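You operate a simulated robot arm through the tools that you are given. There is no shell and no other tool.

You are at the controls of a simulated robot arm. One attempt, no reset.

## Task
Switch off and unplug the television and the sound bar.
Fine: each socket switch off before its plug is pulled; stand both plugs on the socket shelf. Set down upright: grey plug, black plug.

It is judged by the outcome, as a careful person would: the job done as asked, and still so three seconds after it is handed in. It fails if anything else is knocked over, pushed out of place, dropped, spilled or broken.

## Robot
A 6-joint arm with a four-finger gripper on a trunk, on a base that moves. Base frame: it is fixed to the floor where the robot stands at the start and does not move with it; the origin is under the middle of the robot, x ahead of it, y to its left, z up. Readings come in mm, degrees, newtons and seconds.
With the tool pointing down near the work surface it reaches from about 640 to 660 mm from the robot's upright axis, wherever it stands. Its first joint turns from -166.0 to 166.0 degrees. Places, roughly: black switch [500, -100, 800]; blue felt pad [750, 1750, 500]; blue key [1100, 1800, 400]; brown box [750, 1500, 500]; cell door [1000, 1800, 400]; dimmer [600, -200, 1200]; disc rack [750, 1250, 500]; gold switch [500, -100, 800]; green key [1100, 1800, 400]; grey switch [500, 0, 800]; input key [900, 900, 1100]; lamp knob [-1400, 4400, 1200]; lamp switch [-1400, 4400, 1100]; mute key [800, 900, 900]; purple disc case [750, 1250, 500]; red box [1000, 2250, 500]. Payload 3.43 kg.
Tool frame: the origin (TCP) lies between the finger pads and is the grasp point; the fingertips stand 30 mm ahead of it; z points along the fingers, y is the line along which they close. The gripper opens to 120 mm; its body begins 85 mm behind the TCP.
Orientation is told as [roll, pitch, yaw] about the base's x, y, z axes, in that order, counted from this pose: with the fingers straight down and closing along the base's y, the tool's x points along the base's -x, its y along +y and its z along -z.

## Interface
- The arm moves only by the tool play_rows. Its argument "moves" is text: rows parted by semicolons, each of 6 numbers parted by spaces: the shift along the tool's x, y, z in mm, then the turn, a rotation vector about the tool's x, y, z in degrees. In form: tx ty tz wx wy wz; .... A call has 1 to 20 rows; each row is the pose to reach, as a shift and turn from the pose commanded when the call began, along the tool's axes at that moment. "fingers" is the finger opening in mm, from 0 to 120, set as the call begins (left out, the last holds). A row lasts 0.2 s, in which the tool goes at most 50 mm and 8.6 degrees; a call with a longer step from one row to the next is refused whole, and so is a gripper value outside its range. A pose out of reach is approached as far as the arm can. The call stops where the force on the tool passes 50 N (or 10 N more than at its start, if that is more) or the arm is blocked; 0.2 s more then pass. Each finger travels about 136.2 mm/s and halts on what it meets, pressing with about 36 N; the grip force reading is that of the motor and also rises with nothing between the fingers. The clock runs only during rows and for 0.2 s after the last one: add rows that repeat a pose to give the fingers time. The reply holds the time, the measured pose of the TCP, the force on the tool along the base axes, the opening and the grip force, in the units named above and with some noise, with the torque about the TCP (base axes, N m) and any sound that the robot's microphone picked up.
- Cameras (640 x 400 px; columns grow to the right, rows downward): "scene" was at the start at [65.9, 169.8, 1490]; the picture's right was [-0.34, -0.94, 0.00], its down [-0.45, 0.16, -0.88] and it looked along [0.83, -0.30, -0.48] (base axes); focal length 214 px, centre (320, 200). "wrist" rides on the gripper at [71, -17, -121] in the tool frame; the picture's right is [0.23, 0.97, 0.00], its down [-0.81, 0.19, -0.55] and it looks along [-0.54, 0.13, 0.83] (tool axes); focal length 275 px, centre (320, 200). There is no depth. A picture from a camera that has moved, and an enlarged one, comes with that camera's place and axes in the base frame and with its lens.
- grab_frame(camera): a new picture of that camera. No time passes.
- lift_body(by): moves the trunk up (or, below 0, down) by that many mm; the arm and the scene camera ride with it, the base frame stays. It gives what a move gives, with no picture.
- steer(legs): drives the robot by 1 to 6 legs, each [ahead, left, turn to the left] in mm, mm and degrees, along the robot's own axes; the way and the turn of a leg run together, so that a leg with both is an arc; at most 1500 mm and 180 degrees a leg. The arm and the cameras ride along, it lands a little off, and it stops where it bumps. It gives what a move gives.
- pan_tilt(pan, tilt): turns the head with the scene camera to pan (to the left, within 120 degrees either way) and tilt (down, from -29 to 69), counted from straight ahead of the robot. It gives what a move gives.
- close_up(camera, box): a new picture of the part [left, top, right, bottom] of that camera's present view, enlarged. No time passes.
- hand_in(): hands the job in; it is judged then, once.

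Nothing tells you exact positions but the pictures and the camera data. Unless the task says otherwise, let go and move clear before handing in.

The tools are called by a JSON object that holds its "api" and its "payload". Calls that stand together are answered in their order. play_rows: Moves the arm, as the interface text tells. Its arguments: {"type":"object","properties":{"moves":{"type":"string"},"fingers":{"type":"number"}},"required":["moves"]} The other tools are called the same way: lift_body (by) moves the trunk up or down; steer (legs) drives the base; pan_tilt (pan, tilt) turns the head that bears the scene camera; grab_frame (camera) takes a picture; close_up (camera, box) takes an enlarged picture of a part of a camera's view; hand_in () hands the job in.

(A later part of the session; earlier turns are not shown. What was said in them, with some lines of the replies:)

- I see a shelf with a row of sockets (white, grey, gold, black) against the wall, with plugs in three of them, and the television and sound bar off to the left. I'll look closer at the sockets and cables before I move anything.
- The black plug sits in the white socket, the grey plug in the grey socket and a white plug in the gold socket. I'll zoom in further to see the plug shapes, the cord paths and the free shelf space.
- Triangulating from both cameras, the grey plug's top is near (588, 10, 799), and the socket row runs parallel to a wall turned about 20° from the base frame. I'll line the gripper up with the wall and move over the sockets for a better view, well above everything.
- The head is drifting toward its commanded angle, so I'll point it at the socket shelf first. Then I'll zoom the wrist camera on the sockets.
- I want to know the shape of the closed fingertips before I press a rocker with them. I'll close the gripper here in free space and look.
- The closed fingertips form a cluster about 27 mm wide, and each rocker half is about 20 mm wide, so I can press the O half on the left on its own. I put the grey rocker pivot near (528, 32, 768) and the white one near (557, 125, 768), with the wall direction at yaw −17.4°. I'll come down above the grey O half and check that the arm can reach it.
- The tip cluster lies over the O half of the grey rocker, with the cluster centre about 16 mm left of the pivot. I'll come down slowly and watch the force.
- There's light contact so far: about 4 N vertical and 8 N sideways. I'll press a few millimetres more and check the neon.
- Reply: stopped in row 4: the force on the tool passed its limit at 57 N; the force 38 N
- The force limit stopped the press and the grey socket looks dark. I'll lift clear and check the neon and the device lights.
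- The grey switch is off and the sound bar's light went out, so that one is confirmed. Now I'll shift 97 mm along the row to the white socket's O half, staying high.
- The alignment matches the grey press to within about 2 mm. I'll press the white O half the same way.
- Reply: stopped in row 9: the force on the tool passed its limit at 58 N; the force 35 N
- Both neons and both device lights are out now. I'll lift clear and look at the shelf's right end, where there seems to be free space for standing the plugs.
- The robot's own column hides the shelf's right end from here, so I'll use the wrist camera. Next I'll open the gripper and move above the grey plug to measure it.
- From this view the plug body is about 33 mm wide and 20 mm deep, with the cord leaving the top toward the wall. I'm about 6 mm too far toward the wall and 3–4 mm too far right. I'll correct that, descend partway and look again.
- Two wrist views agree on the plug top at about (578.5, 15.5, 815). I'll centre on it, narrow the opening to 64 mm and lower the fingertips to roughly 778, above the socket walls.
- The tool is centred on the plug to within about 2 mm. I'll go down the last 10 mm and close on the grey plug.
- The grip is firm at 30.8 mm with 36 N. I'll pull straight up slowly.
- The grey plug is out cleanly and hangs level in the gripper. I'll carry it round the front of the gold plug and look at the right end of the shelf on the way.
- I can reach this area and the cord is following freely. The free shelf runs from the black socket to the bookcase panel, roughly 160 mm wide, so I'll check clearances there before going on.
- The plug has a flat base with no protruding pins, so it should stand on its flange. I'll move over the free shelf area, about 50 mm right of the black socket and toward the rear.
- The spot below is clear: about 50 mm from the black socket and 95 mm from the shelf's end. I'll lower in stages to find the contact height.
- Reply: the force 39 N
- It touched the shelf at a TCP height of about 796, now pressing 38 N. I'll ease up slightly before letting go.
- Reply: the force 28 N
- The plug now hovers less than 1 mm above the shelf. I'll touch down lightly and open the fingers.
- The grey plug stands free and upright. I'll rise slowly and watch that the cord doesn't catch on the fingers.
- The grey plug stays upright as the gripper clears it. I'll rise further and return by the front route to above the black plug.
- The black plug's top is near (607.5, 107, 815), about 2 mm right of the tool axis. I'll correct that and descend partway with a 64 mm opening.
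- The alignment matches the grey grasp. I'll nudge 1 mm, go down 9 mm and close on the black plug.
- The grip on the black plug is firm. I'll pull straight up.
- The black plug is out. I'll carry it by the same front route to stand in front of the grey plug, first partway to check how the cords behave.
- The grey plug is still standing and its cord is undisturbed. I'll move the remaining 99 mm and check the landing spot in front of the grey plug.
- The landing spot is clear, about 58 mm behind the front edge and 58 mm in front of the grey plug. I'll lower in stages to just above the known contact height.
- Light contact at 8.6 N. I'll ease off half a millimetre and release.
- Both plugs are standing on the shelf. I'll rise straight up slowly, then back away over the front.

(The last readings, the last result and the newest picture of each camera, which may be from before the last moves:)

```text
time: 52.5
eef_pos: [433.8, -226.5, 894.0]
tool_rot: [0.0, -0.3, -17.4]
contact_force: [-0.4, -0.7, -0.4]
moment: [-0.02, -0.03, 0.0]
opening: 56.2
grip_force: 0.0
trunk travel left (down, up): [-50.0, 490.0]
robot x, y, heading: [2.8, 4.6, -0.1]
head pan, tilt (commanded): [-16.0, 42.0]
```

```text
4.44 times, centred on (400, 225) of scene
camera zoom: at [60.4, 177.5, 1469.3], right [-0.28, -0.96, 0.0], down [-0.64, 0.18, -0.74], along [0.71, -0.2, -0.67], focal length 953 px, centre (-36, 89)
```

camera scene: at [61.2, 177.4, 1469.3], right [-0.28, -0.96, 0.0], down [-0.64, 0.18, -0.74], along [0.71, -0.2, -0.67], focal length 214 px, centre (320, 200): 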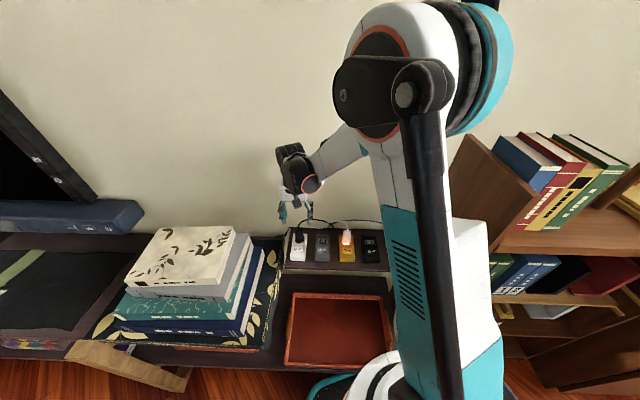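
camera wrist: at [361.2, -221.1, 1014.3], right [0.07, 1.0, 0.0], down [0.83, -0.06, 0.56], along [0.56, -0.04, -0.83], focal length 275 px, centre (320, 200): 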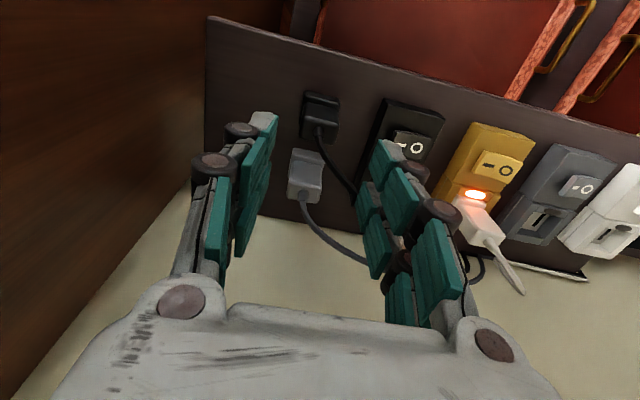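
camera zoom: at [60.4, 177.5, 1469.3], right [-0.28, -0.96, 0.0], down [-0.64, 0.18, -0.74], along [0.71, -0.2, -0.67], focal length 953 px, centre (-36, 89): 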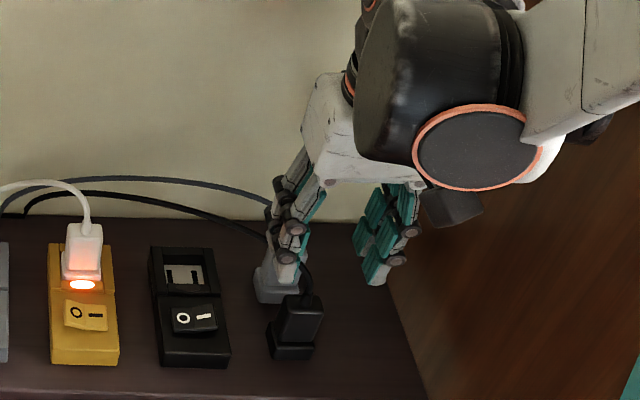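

Both plugs stand upright. I'll move the arm away along the front and take a final look at everything.

{"api": "play_rows", "payload": {"moves": "0 0 -20 0 0 0; 0 0 -45 0 0 0; 0 40 -50 0 0 0; 0 80 -50 0 0 0; 0 120 -50 0 0 0; 0 160 -50 0 0 0; 0 200 -50 0 0 0; 0 240 -50 0 0 0; 0 280 -50 0 0 0; 0 320 -60 0 0 0; 0 360 -90 0 0 0; 0 395 -120 0 0 0; 0 395 -120 0 0 0"}}

{"api": "pan_tilt", "payload": {"pan": -20, "tilt": 40}}

{"api": "grab_frame", "payload": {"camera": "scene"}}

{"api": "grab_frame", "payload": {"camera": "wrist"}}

```text
time: 55.3
eef_pos: [552.7, 149.9, 1014.3]
tool_rot: [0.1, -0.2, -17.5]
contact_force: [0.3, 0.3, -0.3]
moment: [-0.04, 0.01, -0.01]
opening: 55.8
grip_force: 0.1
trunk travel left (down, up): [-50.0, 490.0]
robot x, y, heading: [-0.4, 2.1, -0.1]
head pan, tilt (commanded): [-16.0, 42.0]
```

```text
time: 55.9
eef_pos: [551.7, 149.0, 1012.5]
tool_rot: [0.2, -0.2, -17.4]
contact_force: [-0.1, 0.3, 0.0]
moment: [0.01, 0.03, 0.01]
opening: 55.9
grip_force: 0.0
trunk travel left (down, up): [-50.0, 490.0]
robot x, y, heading: [0.3, -1.8, -0.1]
head pan, tilt (commanded): [-20.0, 40.0]
```

```text
taken
camera scene: at [60.3, 171.5, 1472.2], right [-0.34, -0.94, 0.0], down [-0.6, 0.22, -0.77], along [0.72, -0.26, -0.64], focal length 214 px, centre (320, 200)
```

scene: 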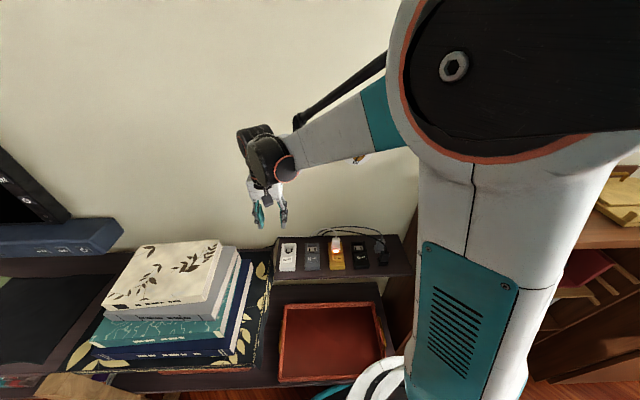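

```text
taken
camera wrist: at [477.8, 154.1, 1134.6], right [0.07, 1.0, 0.0], down [0.83, -0.06, 0.56], along [0.56, -0.04, -0.83], focal length 275 px, centre (320, 200)
```

wrist: 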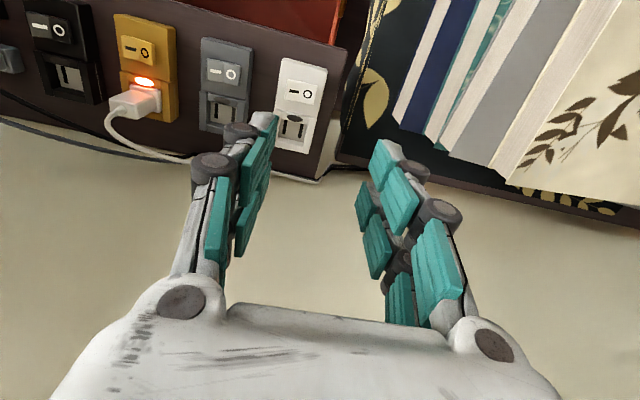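

{"api": "close_up", "payload": {"camera": "scene", "box": [270, 215, 430, 300]}}

{"api": "close_up", "payload": {"camera": "scene", "box": [340, 225, 420, 285]}}

{"api": "close_up", "payload": {"camera": "scene", "box": [0, 130, 260, 330]}}

```text
4.00 times, centred on (350, 258) of scene
camera zoom: at [60.3, 171.5, 1472.2], right [-0.34, -0.94, 0.0], down [-0.6, 0.22, -0.77], along [0.72, -0.26, -0.64], focal length 858 px, centre (200, -30)
```

zoom: 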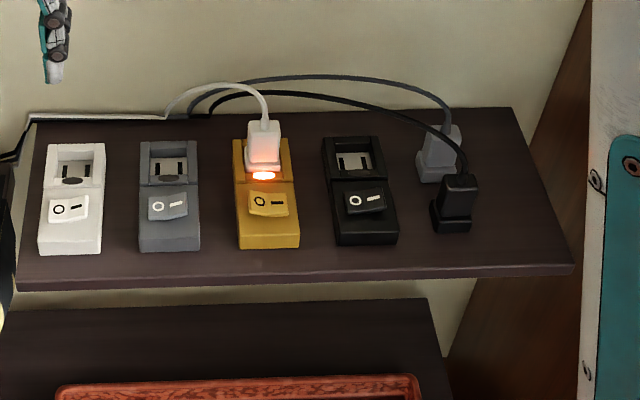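

```text
6.67 times, centred on (380, 255) of scene
camera zoom: at [60.3, 171.5, 1472.2], right [-0.34, -0.94, 0.0], down [-0.6, 0.22, -0.77], along [0.72, -0.26, -0.64], focal length 1430 px, centre (-80, -167)
```

zoom: 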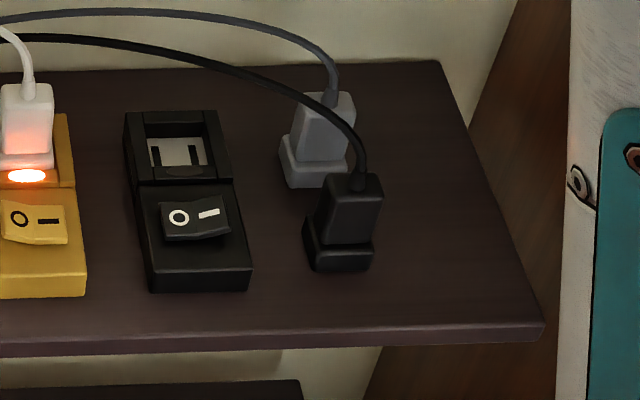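

```text
2.00 times, centred on (130, 230) of scene
camera zoom: at [60.3, 171.5, 1472.2], right [-0.34, -0.94, 0.0], down [-0.6, 0.22, -0.77], along [0.72, -0.26, -0.64], focal length 429 px, centre (700, 140)
```

zoom: 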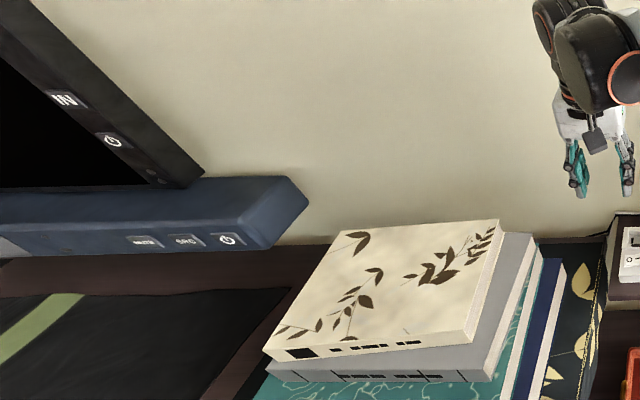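

Both plugs stand upright on the socket shelf. The white and grey switches are off, the television and sound bar lights are out, the gold socket is still on, and nothing else has moved. I'm handing in.

{"api": "hand_in", "payload": {}}

```text
The job is handed in.
```

The television and the sound bar are switched off at their sockets and unplugged, and I've handed the job in.

- **Switches:** I turned off the grey socket (sound bar) and the white socket (television) before pulling either plug. Both device lights went out as each switch was pressed.
- **Plugs:** The grey and black plugs are both standing upright on the socket shelf, to the right of the black socket. The grey one is at the rear and the black one in front of it.
- **Everything else:** In the final pictures the gold socket is still on with its white plug in place, and I saw nothing else moved or knocked over.
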